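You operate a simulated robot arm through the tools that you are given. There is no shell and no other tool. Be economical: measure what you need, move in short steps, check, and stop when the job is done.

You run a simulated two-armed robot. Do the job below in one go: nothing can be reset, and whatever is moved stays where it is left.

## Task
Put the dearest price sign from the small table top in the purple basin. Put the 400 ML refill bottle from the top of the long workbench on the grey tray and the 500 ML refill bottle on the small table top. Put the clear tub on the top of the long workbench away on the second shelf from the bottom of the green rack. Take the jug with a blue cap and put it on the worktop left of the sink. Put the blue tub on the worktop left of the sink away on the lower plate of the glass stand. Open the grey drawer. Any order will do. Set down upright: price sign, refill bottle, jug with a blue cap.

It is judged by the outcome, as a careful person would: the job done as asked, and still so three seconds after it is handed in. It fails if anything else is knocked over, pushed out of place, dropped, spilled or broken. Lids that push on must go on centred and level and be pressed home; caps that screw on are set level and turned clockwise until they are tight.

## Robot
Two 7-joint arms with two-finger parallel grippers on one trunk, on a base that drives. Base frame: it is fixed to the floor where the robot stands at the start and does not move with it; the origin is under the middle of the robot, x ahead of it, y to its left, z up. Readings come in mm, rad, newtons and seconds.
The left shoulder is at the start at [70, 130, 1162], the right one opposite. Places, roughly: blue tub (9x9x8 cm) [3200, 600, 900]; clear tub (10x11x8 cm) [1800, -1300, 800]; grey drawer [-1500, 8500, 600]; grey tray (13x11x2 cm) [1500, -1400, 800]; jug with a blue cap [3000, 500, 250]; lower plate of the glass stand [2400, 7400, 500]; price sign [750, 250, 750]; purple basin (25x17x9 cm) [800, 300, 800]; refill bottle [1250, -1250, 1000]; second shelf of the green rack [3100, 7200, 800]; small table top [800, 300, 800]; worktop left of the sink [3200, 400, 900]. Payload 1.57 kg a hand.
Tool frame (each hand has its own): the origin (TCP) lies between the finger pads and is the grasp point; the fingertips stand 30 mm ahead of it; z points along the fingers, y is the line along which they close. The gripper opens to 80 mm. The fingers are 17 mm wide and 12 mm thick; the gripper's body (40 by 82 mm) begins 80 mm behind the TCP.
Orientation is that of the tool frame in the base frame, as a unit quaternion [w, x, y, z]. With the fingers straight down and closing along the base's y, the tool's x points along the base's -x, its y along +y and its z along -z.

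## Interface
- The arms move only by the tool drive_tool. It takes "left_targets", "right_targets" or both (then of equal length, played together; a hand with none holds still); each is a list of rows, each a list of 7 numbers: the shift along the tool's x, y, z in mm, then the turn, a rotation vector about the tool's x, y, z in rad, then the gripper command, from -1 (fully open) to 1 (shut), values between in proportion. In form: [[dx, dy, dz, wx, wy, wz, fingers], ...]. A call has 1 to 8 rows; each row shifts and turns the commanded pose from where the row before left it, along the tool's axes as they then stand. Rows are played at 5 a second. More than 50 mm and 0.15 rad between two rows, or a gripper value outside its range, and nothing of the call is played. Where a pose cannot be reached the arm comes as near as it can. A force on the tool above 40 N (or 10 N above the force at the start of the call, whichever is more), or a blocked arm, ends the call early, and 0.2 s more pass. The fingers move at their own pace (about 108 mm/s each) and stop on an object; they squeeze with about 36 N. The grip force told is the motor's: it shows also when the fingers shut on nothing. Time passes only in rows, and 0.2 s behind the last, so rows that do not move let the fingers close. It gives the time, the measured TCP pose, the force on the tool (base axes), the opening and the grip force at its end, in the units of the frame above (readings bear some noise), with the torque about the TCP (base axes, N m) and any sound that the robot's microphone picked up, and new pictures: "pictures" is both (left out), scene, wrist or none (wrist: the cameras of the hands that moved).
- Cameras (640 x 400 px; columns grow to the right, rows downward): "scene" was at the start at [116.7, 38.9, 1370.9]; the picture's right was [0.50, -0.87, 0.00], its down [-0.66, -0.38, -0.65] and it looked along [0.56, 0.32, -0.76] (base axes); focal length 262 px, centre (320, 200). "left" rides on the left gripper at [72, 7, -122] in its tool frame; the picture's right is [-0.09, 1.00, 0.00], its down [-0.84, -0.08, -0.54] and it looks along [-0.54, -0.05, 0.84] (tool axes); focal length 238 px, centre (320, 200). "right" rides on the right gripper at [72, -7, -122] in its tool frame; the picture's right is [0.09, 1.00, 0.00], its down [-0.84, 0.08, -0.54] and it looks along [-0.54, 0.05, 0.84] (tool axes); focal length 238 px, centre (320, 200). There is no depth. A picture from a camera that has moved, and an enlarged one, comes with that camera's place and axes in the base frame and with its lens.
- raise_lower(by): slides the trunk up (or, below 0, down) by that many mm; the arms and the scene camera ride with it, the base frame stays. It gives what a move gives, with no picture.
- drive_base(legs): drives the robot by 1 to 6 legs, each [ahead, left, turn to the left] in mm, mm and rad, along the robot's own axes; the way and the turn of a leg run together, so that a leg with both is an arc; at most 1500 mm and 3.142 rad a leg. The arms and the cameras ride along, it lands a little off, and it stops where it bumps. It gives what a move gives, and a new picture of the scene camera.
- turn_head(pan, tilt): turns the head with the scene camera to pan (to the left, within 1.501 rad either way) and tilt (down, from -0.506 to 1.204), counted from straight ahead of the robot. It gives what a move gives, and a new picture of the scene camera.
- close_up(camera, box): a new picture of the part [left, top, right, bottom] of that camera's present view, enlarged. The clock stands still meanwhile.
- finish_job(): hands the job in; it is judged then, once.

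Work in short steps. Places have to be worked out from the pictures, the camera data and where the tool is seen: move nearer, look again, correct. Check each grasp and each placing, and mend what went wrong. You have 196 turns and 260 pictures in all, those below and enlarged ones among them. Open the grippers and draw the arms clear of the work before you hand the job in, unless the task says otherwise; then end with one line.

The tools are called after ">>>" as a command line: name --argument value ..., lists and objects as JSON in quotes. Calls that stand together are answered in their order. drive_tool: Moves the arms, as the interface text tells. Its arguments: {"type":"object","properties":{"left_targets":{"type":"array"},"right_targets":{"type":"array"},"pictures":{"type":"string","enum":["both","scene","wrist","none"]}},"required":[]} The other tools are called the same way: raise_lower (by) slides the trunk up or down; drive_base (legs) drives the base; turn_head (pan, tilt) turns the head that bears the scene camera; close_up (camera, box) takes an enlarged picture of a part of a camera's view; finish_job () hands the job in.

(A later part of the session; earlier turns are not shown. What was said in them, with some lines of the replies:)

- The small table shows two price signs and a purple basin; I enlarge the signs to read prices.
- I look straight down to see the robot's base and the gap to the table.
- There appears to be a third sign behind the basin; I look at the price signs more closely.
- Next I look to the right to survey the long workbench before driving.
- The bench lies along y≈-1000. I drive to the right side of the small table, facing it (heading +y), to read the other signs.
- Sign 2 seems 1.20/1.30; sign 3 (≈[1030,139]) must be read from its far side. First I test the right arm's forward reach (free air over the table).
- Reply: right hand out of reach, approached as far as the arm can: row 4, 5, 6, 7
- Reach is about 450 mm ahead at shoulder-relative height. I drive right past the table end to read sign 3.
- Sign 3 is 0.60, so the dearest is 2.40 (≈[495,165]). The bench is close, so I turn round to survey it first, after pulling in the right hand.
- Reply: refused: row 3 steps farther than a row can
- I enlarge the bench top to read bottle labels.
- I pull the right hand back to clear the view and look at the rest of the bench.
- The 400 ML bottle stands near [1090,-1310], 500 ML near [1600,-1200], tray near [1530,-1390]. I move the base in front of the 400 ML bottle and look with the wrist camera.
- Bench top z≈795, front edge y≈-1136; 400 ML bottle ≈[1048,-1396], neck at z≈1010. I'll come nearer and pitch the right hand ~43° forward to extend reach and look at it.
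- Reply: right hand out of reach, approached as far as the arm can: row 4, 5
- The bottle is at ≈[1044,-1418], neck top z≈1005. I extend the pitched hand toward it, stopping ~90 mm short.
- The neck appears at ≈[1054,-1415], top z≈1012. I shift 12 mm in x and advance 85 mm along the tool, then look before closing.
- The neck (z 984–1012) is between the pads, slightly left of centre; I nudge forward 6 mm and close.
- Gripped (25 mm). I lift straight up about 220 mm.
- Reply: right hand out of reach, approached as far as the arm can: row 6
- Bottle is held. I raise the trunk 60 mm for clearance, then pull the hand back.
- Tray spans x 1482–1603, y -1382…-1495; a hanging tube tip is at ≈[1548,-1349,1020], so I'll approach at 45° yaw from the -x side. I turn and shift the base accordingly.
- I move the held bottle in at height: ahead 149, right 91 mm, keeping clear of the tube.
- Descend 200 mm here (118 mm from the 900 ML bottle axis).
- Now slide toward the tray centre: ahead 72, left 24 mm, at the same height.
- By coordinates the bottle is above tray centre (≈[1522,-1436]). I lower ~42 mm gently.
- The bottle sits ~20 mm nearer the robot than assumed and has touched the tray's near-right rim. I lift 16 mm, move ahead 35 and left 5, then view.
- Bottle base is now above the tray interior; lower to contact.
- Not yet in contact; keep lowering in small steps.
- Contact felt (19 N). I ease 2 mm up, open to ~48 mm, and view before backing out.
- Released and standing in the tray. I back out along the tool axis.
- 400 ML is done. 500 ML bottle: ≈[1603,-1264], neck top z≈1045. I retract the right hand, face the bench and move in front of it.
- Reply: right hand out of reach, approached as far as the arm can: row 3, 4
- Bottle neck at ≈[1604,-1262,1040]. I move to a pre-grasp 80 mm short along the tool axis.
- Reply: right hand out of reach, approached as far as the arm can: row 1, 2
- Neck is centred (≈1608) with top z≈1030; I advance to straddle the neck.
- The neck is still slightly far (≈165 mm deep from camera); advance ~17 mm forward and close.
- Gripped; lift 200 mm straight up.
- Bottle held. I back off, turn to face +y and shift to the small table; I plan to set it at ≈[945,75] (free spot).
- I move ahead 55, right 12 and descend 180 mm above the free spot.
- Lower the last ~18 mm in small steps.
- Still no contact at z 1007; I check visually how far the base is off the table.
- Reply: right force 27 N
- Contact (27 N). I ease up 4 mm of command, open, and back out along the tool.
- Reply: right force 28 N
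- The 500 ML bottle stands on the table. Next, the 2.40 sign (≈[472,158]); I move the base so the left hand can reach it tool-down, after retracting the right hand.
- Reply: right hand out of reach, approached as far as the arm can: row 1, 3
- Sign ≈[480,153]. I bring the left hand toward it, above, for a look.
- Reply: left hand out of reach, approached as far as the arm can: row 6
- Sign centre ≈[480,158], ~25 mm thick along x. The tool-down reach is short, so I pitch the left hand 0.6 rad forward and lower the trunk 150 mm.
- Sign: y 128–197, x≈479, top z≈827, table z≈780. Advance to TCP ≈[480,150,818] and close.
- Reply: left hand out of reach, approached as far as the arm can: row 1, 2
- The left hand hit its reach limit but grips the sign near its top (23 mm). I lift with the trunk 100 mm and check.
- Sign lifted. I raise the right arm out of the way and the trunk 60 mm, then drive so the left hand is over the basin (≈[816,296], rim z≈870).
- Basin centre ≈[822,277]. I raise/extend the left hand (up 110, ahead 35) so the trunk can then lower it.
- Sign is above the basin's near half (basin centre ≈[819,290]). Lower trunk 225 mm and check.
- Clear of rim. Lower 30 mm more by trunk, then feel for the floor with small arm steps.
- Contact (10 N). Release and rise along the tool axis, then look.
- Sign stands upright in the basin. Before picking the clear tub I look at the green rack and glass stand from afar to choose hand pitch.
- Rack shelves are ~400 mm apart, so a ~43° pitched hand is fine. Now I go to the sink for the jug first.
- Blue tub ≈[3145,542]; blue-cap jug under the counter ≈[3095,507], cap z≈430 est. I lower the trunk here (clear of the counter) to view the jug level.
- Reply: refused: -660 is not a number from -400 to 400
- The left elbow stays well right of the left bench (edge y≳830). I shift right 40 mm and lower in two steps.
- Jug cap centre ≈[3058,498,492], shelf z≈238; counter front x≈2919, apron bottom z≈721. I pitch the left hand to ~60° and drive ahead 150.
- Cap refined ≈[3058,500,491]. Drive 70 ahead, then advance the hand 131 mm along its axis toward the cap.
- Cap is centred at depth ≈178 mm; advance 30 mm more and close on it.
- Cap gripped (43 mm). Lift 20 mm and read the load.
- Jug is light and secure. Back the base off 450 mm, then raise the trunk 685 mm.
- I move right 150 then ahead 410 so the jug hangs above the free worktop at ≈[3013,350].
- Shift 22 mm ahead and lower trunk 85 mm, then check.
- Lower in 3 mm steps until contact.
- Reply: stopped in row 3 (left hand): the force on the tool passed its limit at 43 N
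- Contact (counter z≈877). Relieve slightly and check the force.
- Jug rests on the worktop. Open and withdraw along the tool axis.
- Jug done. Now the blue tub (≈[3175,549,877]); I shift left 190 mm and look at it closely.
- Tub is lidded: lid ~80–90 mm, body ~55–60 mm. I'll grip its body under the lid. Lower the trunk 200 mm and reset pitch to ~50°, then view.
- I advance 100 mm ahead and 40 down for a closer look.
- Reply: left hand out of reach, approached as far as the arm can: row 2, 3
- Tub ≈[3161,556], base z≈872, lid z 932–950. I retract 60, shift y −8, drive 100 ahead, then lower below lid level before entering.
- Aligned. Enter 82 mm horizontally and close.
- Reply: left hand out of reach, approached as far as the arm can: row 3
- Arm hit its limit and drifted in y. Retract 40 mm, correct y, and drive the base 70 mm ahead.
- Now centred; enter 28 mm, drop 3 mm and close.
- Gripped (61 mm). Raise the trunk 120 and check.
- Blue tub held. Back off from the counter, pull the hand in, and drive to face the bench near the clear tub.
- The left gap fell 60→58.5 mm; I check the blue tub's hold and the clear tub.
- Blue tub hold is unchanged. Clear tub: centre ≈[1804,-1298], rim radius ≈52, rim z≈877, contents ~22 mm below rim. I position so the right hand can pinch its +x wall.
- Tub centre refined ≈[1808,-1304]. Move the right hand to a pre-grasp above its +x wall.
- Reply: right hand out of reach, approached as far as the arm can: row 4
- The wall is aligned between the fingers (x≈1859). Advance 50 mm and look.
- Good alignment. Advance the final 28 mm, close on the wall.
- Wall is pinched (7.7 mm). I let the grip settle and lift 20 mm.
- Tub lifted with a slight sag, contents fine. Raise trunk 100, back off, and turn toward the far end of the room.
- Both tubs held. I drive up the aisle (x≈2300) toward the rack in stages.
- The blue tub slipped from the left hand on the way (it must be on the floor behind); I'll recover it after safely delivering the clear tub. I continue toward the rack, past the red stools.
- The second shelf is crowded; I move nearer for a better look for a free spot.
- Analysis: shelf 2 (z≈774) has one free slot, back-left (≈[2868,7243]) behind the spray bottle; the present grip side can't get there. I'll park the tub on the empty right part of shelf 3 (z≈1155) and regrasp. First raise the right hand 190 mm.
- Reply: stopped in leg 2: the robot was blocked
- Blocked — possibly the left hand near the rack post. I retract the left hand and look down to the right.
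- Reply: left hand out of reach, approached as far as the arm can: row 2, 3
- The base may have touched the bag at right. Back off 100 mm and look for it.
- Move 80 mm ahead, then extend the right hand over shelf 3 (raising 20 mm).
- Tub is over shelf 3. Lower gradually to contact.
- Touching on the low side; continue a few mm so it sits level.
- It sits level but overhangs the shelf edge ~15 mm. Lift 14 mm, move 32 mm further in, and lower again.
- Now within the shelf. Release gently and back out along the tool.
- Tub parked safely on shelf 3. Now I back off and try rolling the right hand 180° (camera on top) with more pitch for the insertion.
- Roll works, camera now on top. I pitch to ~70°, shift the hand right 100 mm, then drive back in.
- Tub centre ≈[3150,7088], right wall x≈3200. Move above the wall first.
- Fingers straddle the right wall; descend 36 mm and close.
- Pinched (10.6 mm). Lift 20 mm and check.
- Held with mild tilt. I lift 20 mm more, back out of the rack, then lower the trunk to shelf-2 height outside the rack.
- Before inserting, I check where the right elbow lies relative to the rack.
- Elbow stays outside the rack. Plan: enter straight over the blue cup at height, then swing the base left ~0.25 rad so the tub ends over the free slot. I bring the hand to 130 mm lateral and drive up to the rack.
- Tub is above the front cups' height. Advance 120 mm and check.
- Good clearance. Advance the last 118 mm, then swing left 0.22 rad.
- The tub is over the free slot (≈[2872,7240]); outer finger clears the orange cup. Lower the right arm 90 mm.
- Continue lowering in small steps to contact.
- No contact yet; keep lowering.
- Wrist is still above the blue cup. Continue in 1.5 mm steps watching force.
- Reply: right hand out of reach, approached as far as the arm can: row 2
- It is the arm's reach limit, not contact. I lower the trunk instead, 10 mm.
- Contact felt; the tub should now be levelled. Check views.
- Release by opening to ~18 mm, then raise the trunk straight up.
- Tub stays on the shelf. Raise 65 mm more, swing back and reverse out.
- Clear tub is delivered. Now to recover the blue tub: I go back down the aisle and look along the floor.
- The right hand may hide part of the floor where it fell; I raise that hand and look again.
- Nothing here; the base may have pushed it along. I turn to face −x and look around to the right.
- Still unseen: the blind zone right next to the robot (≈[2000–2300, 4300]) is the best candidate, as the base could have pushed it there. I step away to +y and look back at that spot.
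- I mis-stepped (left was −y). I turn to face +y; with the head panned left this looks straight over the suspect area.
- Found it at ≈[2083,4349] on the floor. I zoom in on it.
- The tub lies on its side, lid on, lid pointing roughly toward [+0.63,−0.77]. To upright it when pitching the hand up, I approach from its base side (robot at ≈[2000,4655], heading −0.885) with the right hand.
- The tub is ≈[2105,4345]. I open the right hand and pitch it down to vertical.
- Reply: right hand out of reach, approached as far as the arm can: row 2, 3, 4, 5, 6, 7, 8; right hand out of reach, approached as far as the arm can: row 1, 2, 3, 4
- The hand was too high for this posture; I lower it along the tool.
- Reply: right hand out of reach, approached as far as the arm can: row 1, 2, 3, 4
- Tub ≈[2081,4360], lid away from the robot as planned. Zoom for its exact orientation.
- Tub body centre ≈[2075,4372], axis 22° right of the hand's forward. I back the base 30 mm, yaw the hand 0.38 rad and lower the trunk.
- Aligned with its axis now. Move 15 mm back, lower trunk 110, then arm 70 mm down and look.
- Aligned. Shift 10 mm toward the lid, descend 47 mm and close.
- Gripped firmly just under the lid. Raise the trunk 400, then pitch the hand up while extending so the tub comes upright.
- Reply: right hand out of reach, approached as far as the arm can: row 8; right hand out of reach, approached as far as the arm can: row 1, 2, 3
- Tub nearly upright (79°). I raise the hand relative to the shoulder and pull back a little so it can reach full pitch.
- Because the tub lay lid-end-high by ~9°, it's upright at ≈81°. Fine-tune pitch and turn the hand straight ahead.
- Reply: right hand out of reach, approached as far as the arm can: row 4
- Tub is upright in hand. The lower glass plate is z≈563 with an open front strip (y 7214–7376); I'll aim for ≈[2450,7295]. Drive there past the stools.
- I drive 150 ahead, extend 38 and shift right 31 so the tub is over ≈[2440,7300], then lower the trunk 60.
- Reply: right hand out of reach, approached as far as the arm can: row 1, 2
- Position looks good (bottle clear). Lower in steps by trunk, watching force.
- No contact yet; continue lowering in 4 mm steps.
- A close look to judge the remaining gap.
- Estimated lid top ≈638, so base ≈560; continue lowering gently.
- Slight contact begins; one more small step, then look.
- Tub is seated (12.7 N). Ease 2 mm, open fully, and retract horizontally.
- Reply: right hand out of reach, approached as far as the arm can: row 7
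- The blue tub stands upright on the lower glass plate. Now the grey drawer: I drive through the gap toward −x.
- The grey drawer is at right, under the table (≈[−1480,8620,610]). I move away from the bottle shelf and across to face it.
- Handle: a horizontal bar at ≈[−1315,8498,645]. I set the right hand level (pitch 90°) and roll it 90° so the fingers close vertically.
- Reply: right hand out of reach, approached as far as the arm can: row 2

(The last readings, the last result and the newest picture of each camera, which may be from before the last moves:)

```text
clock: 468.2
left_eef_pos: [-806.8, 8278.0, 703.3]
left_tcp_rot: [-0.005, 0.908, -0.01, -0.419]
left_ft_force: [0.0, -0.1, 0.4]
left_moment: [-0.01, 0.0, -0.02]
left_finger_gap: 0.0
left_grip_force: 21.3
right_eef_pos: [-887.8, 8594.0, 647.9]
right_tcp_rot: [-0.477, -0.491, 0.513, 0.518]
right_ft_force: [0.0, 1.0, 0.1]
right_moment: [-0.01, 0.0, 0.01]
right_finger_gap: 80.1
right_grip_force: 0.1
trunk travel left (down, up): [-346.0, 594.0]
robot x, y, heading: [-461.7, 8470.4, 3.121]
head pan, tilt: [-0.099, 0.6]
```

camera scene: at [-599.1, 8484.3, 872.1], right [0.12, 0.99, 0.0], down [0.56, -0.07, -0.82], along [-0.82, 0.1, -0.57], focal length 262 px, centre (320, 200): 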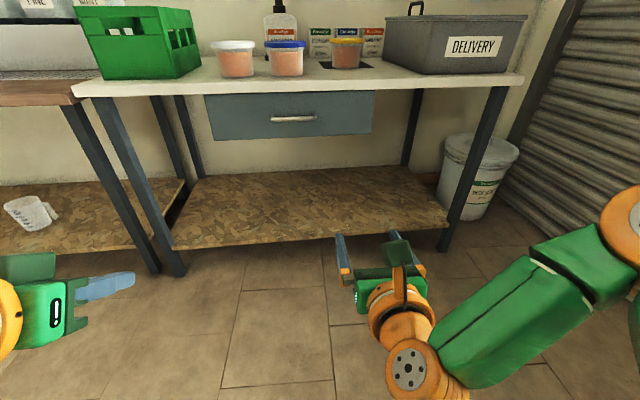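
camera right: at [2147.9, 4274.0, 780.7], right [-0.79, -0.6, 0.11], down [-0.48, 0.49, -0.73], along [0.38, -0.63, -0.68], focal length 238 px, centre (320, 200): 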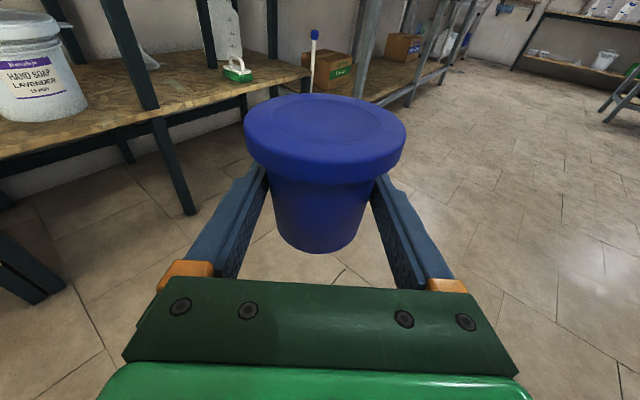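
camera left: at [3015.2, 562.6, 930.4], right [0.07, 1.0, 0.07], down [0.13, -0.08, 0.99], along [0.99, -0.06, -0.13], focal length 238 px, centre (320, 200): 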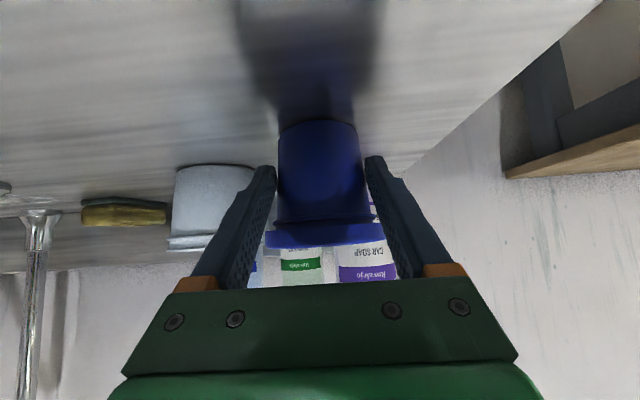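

Hand is level with vertical closing. Drive left 97 and ahead 315 toward the handle, then check with the wrist camera.

>>> drive_base --legs '[[0, 97, 0.0], [300, 0, 0.02]]'

>>> close_up --camera "right" --box '[0, 0, 640, 400]'

```text
clock: 471.0
left_eef_pos: [-1109.9, 8177.9, 702.7]
left_tcp_rot: [-0.002, 0.908, -0.003, -0.42]
left_ft_force: [0.2, 0.9, -0.2]
left_moment: [0.0, -0.01, -0.02]
left_finger_gap: 0.0
left_grip_force: 21.4
right_eef_pos: [-1194.5, 8492.7, 646.6]
right_tcp_rot: [-0.482, -0.496, 0.509, 0.513]
right_ft_force: [-0.6, 0.4, 0.9]
right_moment: [-0.03, -0.03, -0.01]
right_finger_gap: 80.0
right_grip_force: 0.1
trunk travel left (down, up): [-346.0, 594.0]
robot x, y, heading: [-764.9, 8378.9, 3.137]
head pan, tilt: [-0.099, 0.6]
camera scene: at [-904.1, 8388.4, 939.1], right [0.1, 0.99, 0.0], down [0.56, -0.06, -0.82], along [-0.82, 0.09, -0.57], focal length 262 px, centre (320, 200)
```

scene: 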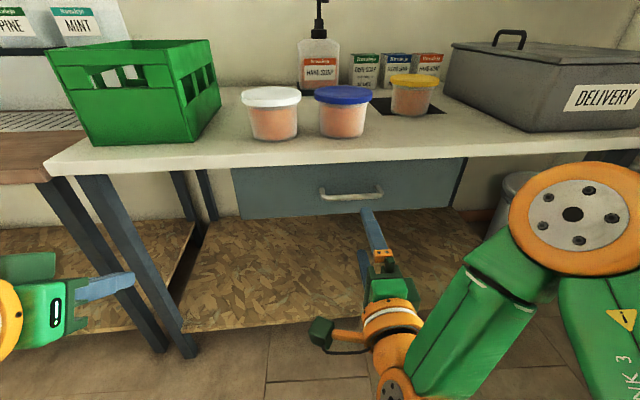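

```text
1.00 times, centred on (320, 200) of right (not enlarged: the box is as wide or as high as the picture)
camera zoom: at [-1076.5, 8416.1, 641.3], right [-0.01, -0.11, 0.99], down [0.58, 0.81, 0.1], along [-0.82, 0.57, 0.05], focal length 238 px, centre (320, 200)
```

zoom: 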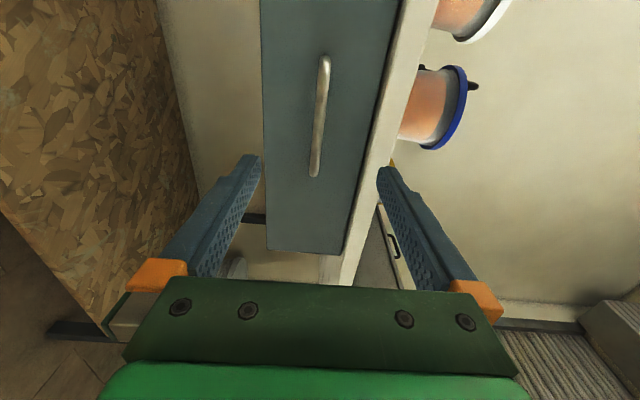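

Handle centre lines up (y≈8491, z≈645). Narrow the opening to 50 mm and advance with force watch.

>>> drive_tool --right_targets '[[0, 0, 0, 0, 0, 0, -0.25], [0, 0, 30, 0, 0, 0, -0.25], [0, 0, 30, 0, 0, 0, -0.25], [0, 0, 25, 0, 0, 0, -0.25], [0, 0, 15, 0, 0, 0, -0.25]]' --pictures "wrist"

```text
clock: 472.2
left_eef_pos: [-1109.2, 8178.8, 702.2]
left_tcp_rot: [-0.002, 0.908, -0.003, -0.419]
left_ft_force: [-0.5, 0.4, -0.3]
left_moment: [-0.02, 0.02, 0.01]
left_finger_gap: 0.0
left_grip_force: 21.5
right_eef_pos: [-1289.5, 8475.2, 659.2]
right_tcp_rot: [-0.481, -0.496, 0.51, 0.513]
right_ft_force: [0.1, -1.2, -0.7]
right_moment: [0.01, 0.0, 0.01]
right_finger_gap: 50.1
right_grip_force: 0.0
right hand out of reach, approached as far as the arm can: row 2, 3, 4
trunk travel left (down, up): [-346.0, 594.0]
robot x, y, heading: [-764.6, 8375.3, 3.135]
head pan, tilt: [-0.099, 0.6]
camera right: at [-1171.8, 8397.5, 652.8], right [-0.02, -0.11, 0.99], down [0.58, 0.81, 0.1], along [-0.81, 0.58, 0.05], focal length 238 px, centre (320, 200)
```

right: 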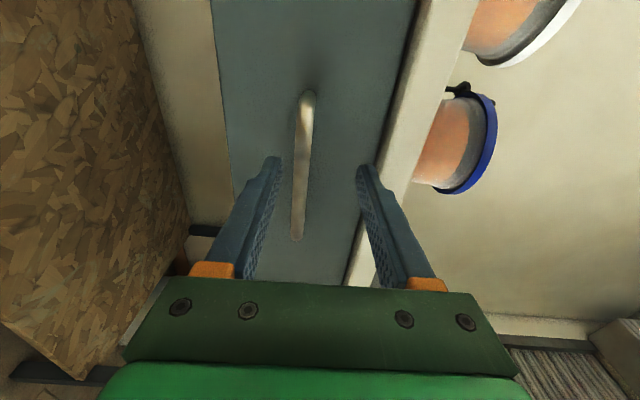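

Arm at reach limit and drifted up. I pull back 20, correct down 12 and 14 in +y, then drive the base 45 ahead.

>>> drive_tool --right_targets '[[-8, -6, -12, 0, 0, 0, -0.25], [-7, -6, -12, 0, 0, 0, -0.25], [0, 0, 0, 0, 0, 0, -0.25]]' --pictures "none"

>>> drive_base --legs '[[40, 0, 0]]'

>>> close_up --camera "right" --box '[0, 0, 640, 400]'

```text
clock: 473.0
left_eef_pos: [-1109.3, 8179.9, 703.9]
left_tcp_rot: [-0.003, 0.908, -0.003, -0.419]
left_ft_force: [0.0, -0.5, -0.2]
left_moment: [0.05, 0.0, -0.01]
left_finger_gap: 0.0
left_grip_force: 21.9
right_eef_pos: [-1262.6, 8476.9, 653.9]
right_tcp_rot: [-0.48, -0.496, 0.51, 0.513]
right_ft_force: [-0.5, -0.1, -0.8]
right_moment: [0.0, 0.0, -0.01]
right_finger_gap: 49.9
right_grip_force: 0.0
right hand out of reach, approached as far as the arm can: row 1, 2
trunk travel left (down, up): [-346.0, 594.0]
robot x, y, heading: [-767.3, 8379.1, 3.144]
head pan, tilt: [-0.099, 0.6]
```

```text
clock: 473.9
left_eef_pos: [-1149.6, 8178.9, 703.1]
left_tcp_rot: [-0.002, 0.908, -0.002, -0.42]
left_ft_force: [0.5, -0.5, -0.8]
left_moment: [-0.01, 0.01, 0.01]
left_finger_gap: 0.0
left_grip_force: 21.3
right_eef_pos: [-1304.2, 8478.7, 653.9]
right_tcp_rot: [-0.481, -0.495, 0.511, 0.513]
right_ft_force: [-0.1, -0.6, 0.5]
right_moment: [0.01, 0.03, -0.01]
right_finger_gap: 49.9
right_grip_force: 0.1
trunk travel left (down, up): [-346.0, 594.0]
robot x, y, heading: [-804.8, 8377.1, 3.137]
head pan, tilt: [-0.099, 0.6]
camera scene: at [-944.7, 8388.5, 939.0], right [0.1, 0.99, 0.0], down [0.56, -0.06, -0.82], along [-0.82, 0.09, -0.57], focal length 262 px, centre (320, 200)
```

scene: 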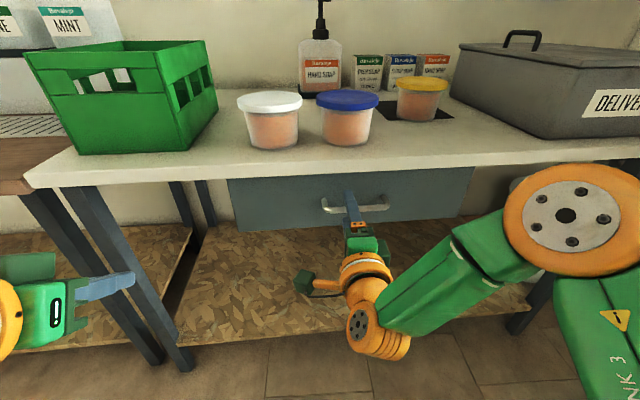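

```text
1.00 times, centred on (320, 200) of right (not enlarged: the box is as wide or as high as the picture)
camera zoom: at [-1184.9, 8400.5, 647.1], right [-0.02, -0.11, 0.99], down [0.58, 0.81, 0.1], along [-0.81, 0.58, 0.05], focal length 238 px, centre (320, 200)
```

zoom: 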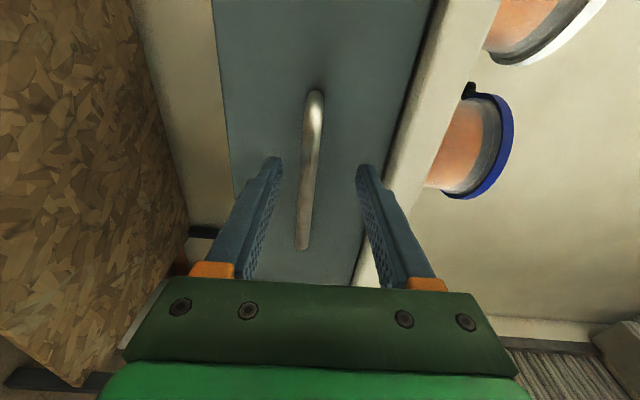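

Bar is between the fingers, ~21 mm ahead of TCP, 8 mm low. Lower trunk 8 mm and close.

>>> raise_lower --by -8

>>> drive_tool --right_targets '[[0, 0, 0, 0, 0, 0, 1], [0, 0, 0, 0, 0, 0, 1], [0, 0, 0, 0, 0, 0, 1]]' --pictures "none"

```text
clock: 474.4
left_eef_pos: [-1150.1, 8179.9, 695.4]
left_tcp_rot: [-0.002, 0.908, -0.003, -0.419]
left_ft_force: [-0.2, 0.1, 0.1]
left_moment: [-0.01, 0.05, -0.01]
left_finger_gap: 0.1
left_grip_force: 21.1
right_eef_pos: [-1302.4, 8477.9, 645.3]
right_tcp_rot: [-0.48, -0.495, 0.51, 0.514]
right_ft_force: [-0.3, 0.2, 0.0]
right_moment: [-0.01, -0.01, -0.01]
right_finger_gap: 49.9
right_grip_force: 0.0
trunk travel left (down, up): [-338.0, 602.0]
robot x, y, heading: [-806.9, 8377.1, 3.131]
head pan, tilt: [-0.099, 0.6]
```

```text
clock: 475.2
left_eef_pos: [-1149.4, 8179.7, 696.1]
left_tcp_rot: [-0.002, 0.908, -0.003, -0.42]
left_ft_force: [-0.1, 1.2, -0.2]
left_moment: [-0.03, 0.0, 0.02]
left_finger_gap: 0.0
left_grip_force: 21.6
right_eef_pos: [-1302.7, 8477.2, 644.3]
right_tcp_rot: [-0.481, -0.496, 0.51, 0.512]
right_ft_force: [0.8, -0.3, -1.4]
right_moment: [-0.42, -0.02, -0.09]
right_finger_gap: 12.1
right_grip_force: 29.3
trunk travel left (down, up): [-338.0, 602.0]
robot x, y, heading: [-807.6, 8383.4, 3.135]
head pan, tilt: [-0.099, 0.6]
```

Handle gripped (12 mm). Now pull by driving the base straight back 200 mm.

>>> drive_base --legs '[[-200, 0, 0]]'

```text
clock: 476.8
left_eef_pos: [-953.6, 8178.6, 695.6]
left_tcp_rot: [-0.004, 0.908, -0.005, -0.418]
left_ft_force: [0.2, 0.1, 0.2]
left_moment: [-0.02, -0.04, -0.02]
left_finger_gap: 0.1
left_grip_force: 21.4
right_eef_pos: [-1105.6, 8477.6, 644.5]
right_tcp_rot: [-0.48, -0.495, 0.511, 0.514]
right_ft_force: [0.4, -6.6, -2.5]
right_moment: [-0.5, -0.04, 0.69]
right_finger_gap: 11.6
right_grip_force: 29.0
trunk travel left (down, up): [-338.0, 602.0]
robot x, y, heading: [-610.7, 8378.2, 3.132]
head pan, tilt: [-0.099, 0.6]
camera scene: at [-747.5, 8386.4, 931.1], right [0.11, 0.99, 0.0], down [0.56, -0.06, -0.82], along [-0.82, 0.09, -0.57], focal length 262 px, centre (320, 200)
```

scene: 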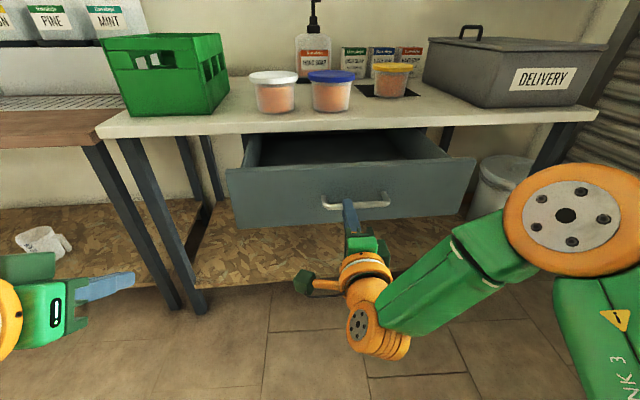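

The drawer is out ~200 mm. Pull another 80 mm.

>>> drive_base --legs '[[-80, 0, 0]]'

```text
clock: 477.9
left_eef_pos: [-872.8, 8178.1, 694.8]
left_tcp_rot: [-0.003, 0.908, -0.005, -0.419]
left_ft_force: [-0.2, 0.0, -1.0]
left_moment: [0.0, 0.02, -0.01]
left_finger_gap: 0.0
left_grip_force: 22.0
right_eef_pos: [-1024.6, 8475.4, 645.6]
right_tcp_rot: [-0.479, -0.495, 0.511, 0.514]
right_ft_force: [-0.2, 0.6, -1.6]
right_moment: [-0.44, -0.04, 0.13]
right_finger_gap: 11.6
right_grip_force: 29.0
trunk travel left (down, up): [-338.0, 602.0]
robot x, y, heading: [-526.6, 8377.0, 3.129]
head pan, tilt: [-0.099, 0.6]
camera scene: at [-666.7, 8387.0, 931.1], right [0.11, 0.99, 0.0], down [0.56, -0.06, -0.82], along [-0.82, 0.09, -0.57], focal length 262 px, centre (320, 200)
```

scene: 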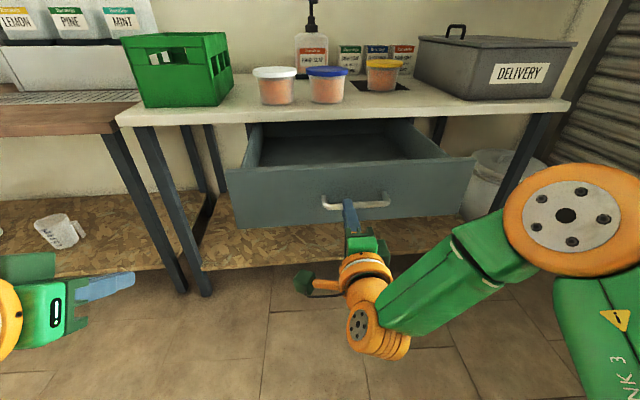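

Drawer is well open. Release the handle, open both hands, and back away.

>>> drive_tool --right_targets '[[0, 0, 0, 0, 0, 0, 0.3], [0, 0, 0, 0, 0, 0, -0.3], [0, 0, 0, 0, 0, 0, -0.3]]' --left_targets '[[0, 0, 0, 0, 0, 0, 0], [0, 0, 0, 0, 0, 0, -1], [0, 0, 0, 0, 0, 0, -1]]' --pictures "none"

>>> drive_base --legs '[[-300, 0, 0]]'

```text
clock: 478.7
left_eef_pos: [-872.8, 8178.6, 694.5]
left_tcp_rot: [-0.002, 0.907, -0.004, -0.42]
left_ft_force: [0.1, -0.5, 0.8]
left_moment: [-0.01, 0.0, -0.02]
left_finger_gap: 80.1
left_grip_force: 0.0
right_eef_pos: [-1024.1, 8477.1, 644.8]
right_tcp_rot: [-0.479, -0.494, 0.511, 0.514]
right_ft_force: [0.3, 0.2, 0.6]
right_moment: [-0.01, 0.01, 0.0]
right_finger_gap: 51.8
right_grip_force: 0.0
trunk travel left (down, up): [-338.0, 602.0]
robot x, y, heading: [-527.8, 8377.5, 3.136]
head pan, tilt: [-0.099, 0.6]
```

```text
clock: 480.7
left_eef_pos: [-570.0, 8177.0, 694.6]
left_tcp_rot: [-0.003, 0.908, -0.006, -0.42]
left_ft_force: [-0.6, 0.2, -0.7]
left_moment: [0.0, 0.01, -0.01]
left_finger_gap: 80.0
left_grip_force: 0.1
right_eef_pos: [-721.6, 8474.6, 646.2]
right_tcp_rot: [-0.48, -0.493, 0.512, 0.515]
right_ft_force: [0.6, 0.0, -0.9]
right_moment: [-0.02, -0.01, 0.03]
right_finger_gap: 52.0
right_grip_force: 0.0
trunk travel left (down, up): [-338.0, 602.0]
robot x, y, heading: [-225.7, 8371.8, 3.13]
head pan, tilt: [-0.099, 0.6]
camera scene: at [-363.5, 8383.7, 931.2], right [0.11, 0.99, 0.0], down [0.56, -0.06, -0.83], along [-0.82, 0.09, -0.56], focal length 262 px, centre (320, 200)
```

scene: 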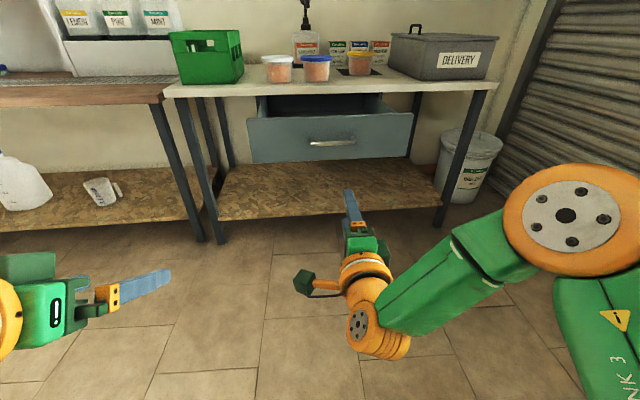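

The drawer stays open and everything is placed. Open the right gripper fully, then hand in.

>>> drive_tool --right_targets '[[0, 0, 0, 0, 0, 0, -1], [0, 0, 0, 0, 0, 0, -1]]' --pictures "none"

>>> finish_job

```text
clock: 481.3
left_eef_pos: [-570.3, 8175.3, 696.1]
left_tcp_rot: [-0.003, 0.908, -0.006, -0.42]
left_ft_force: [1.0, 0.6, 0.1]
left_moment: [-0.02, 0.01, 0.01]
left_finger_gap: 80.1
left_grip_force: 0.0
right_eef_pos: [-722.0, 8475.7, 645.0]
right_tcp_rot: [-0.48, -0.493, 0.512, 0.515]
right_ft_force: [-0.4, 0.1, -0.1]
right_moment: [0.04, 0.0, 0.0]
right_finger_gap: 80.1
right_grip_force: 0.2
trunk travel left (down, up): [-338.0, 602.0]
robot x, y, heading: [-227.3, 8372.8, 3.131]
head pan, tilt: [-0.099, 0.6]
```

```text
The job is handed in.
```

All the tasks are done and handed in, but the blue tub slipped from the gripper on the way and fell to the floor; I picked it up with its lid still on and set it upright on the lower glass plate.
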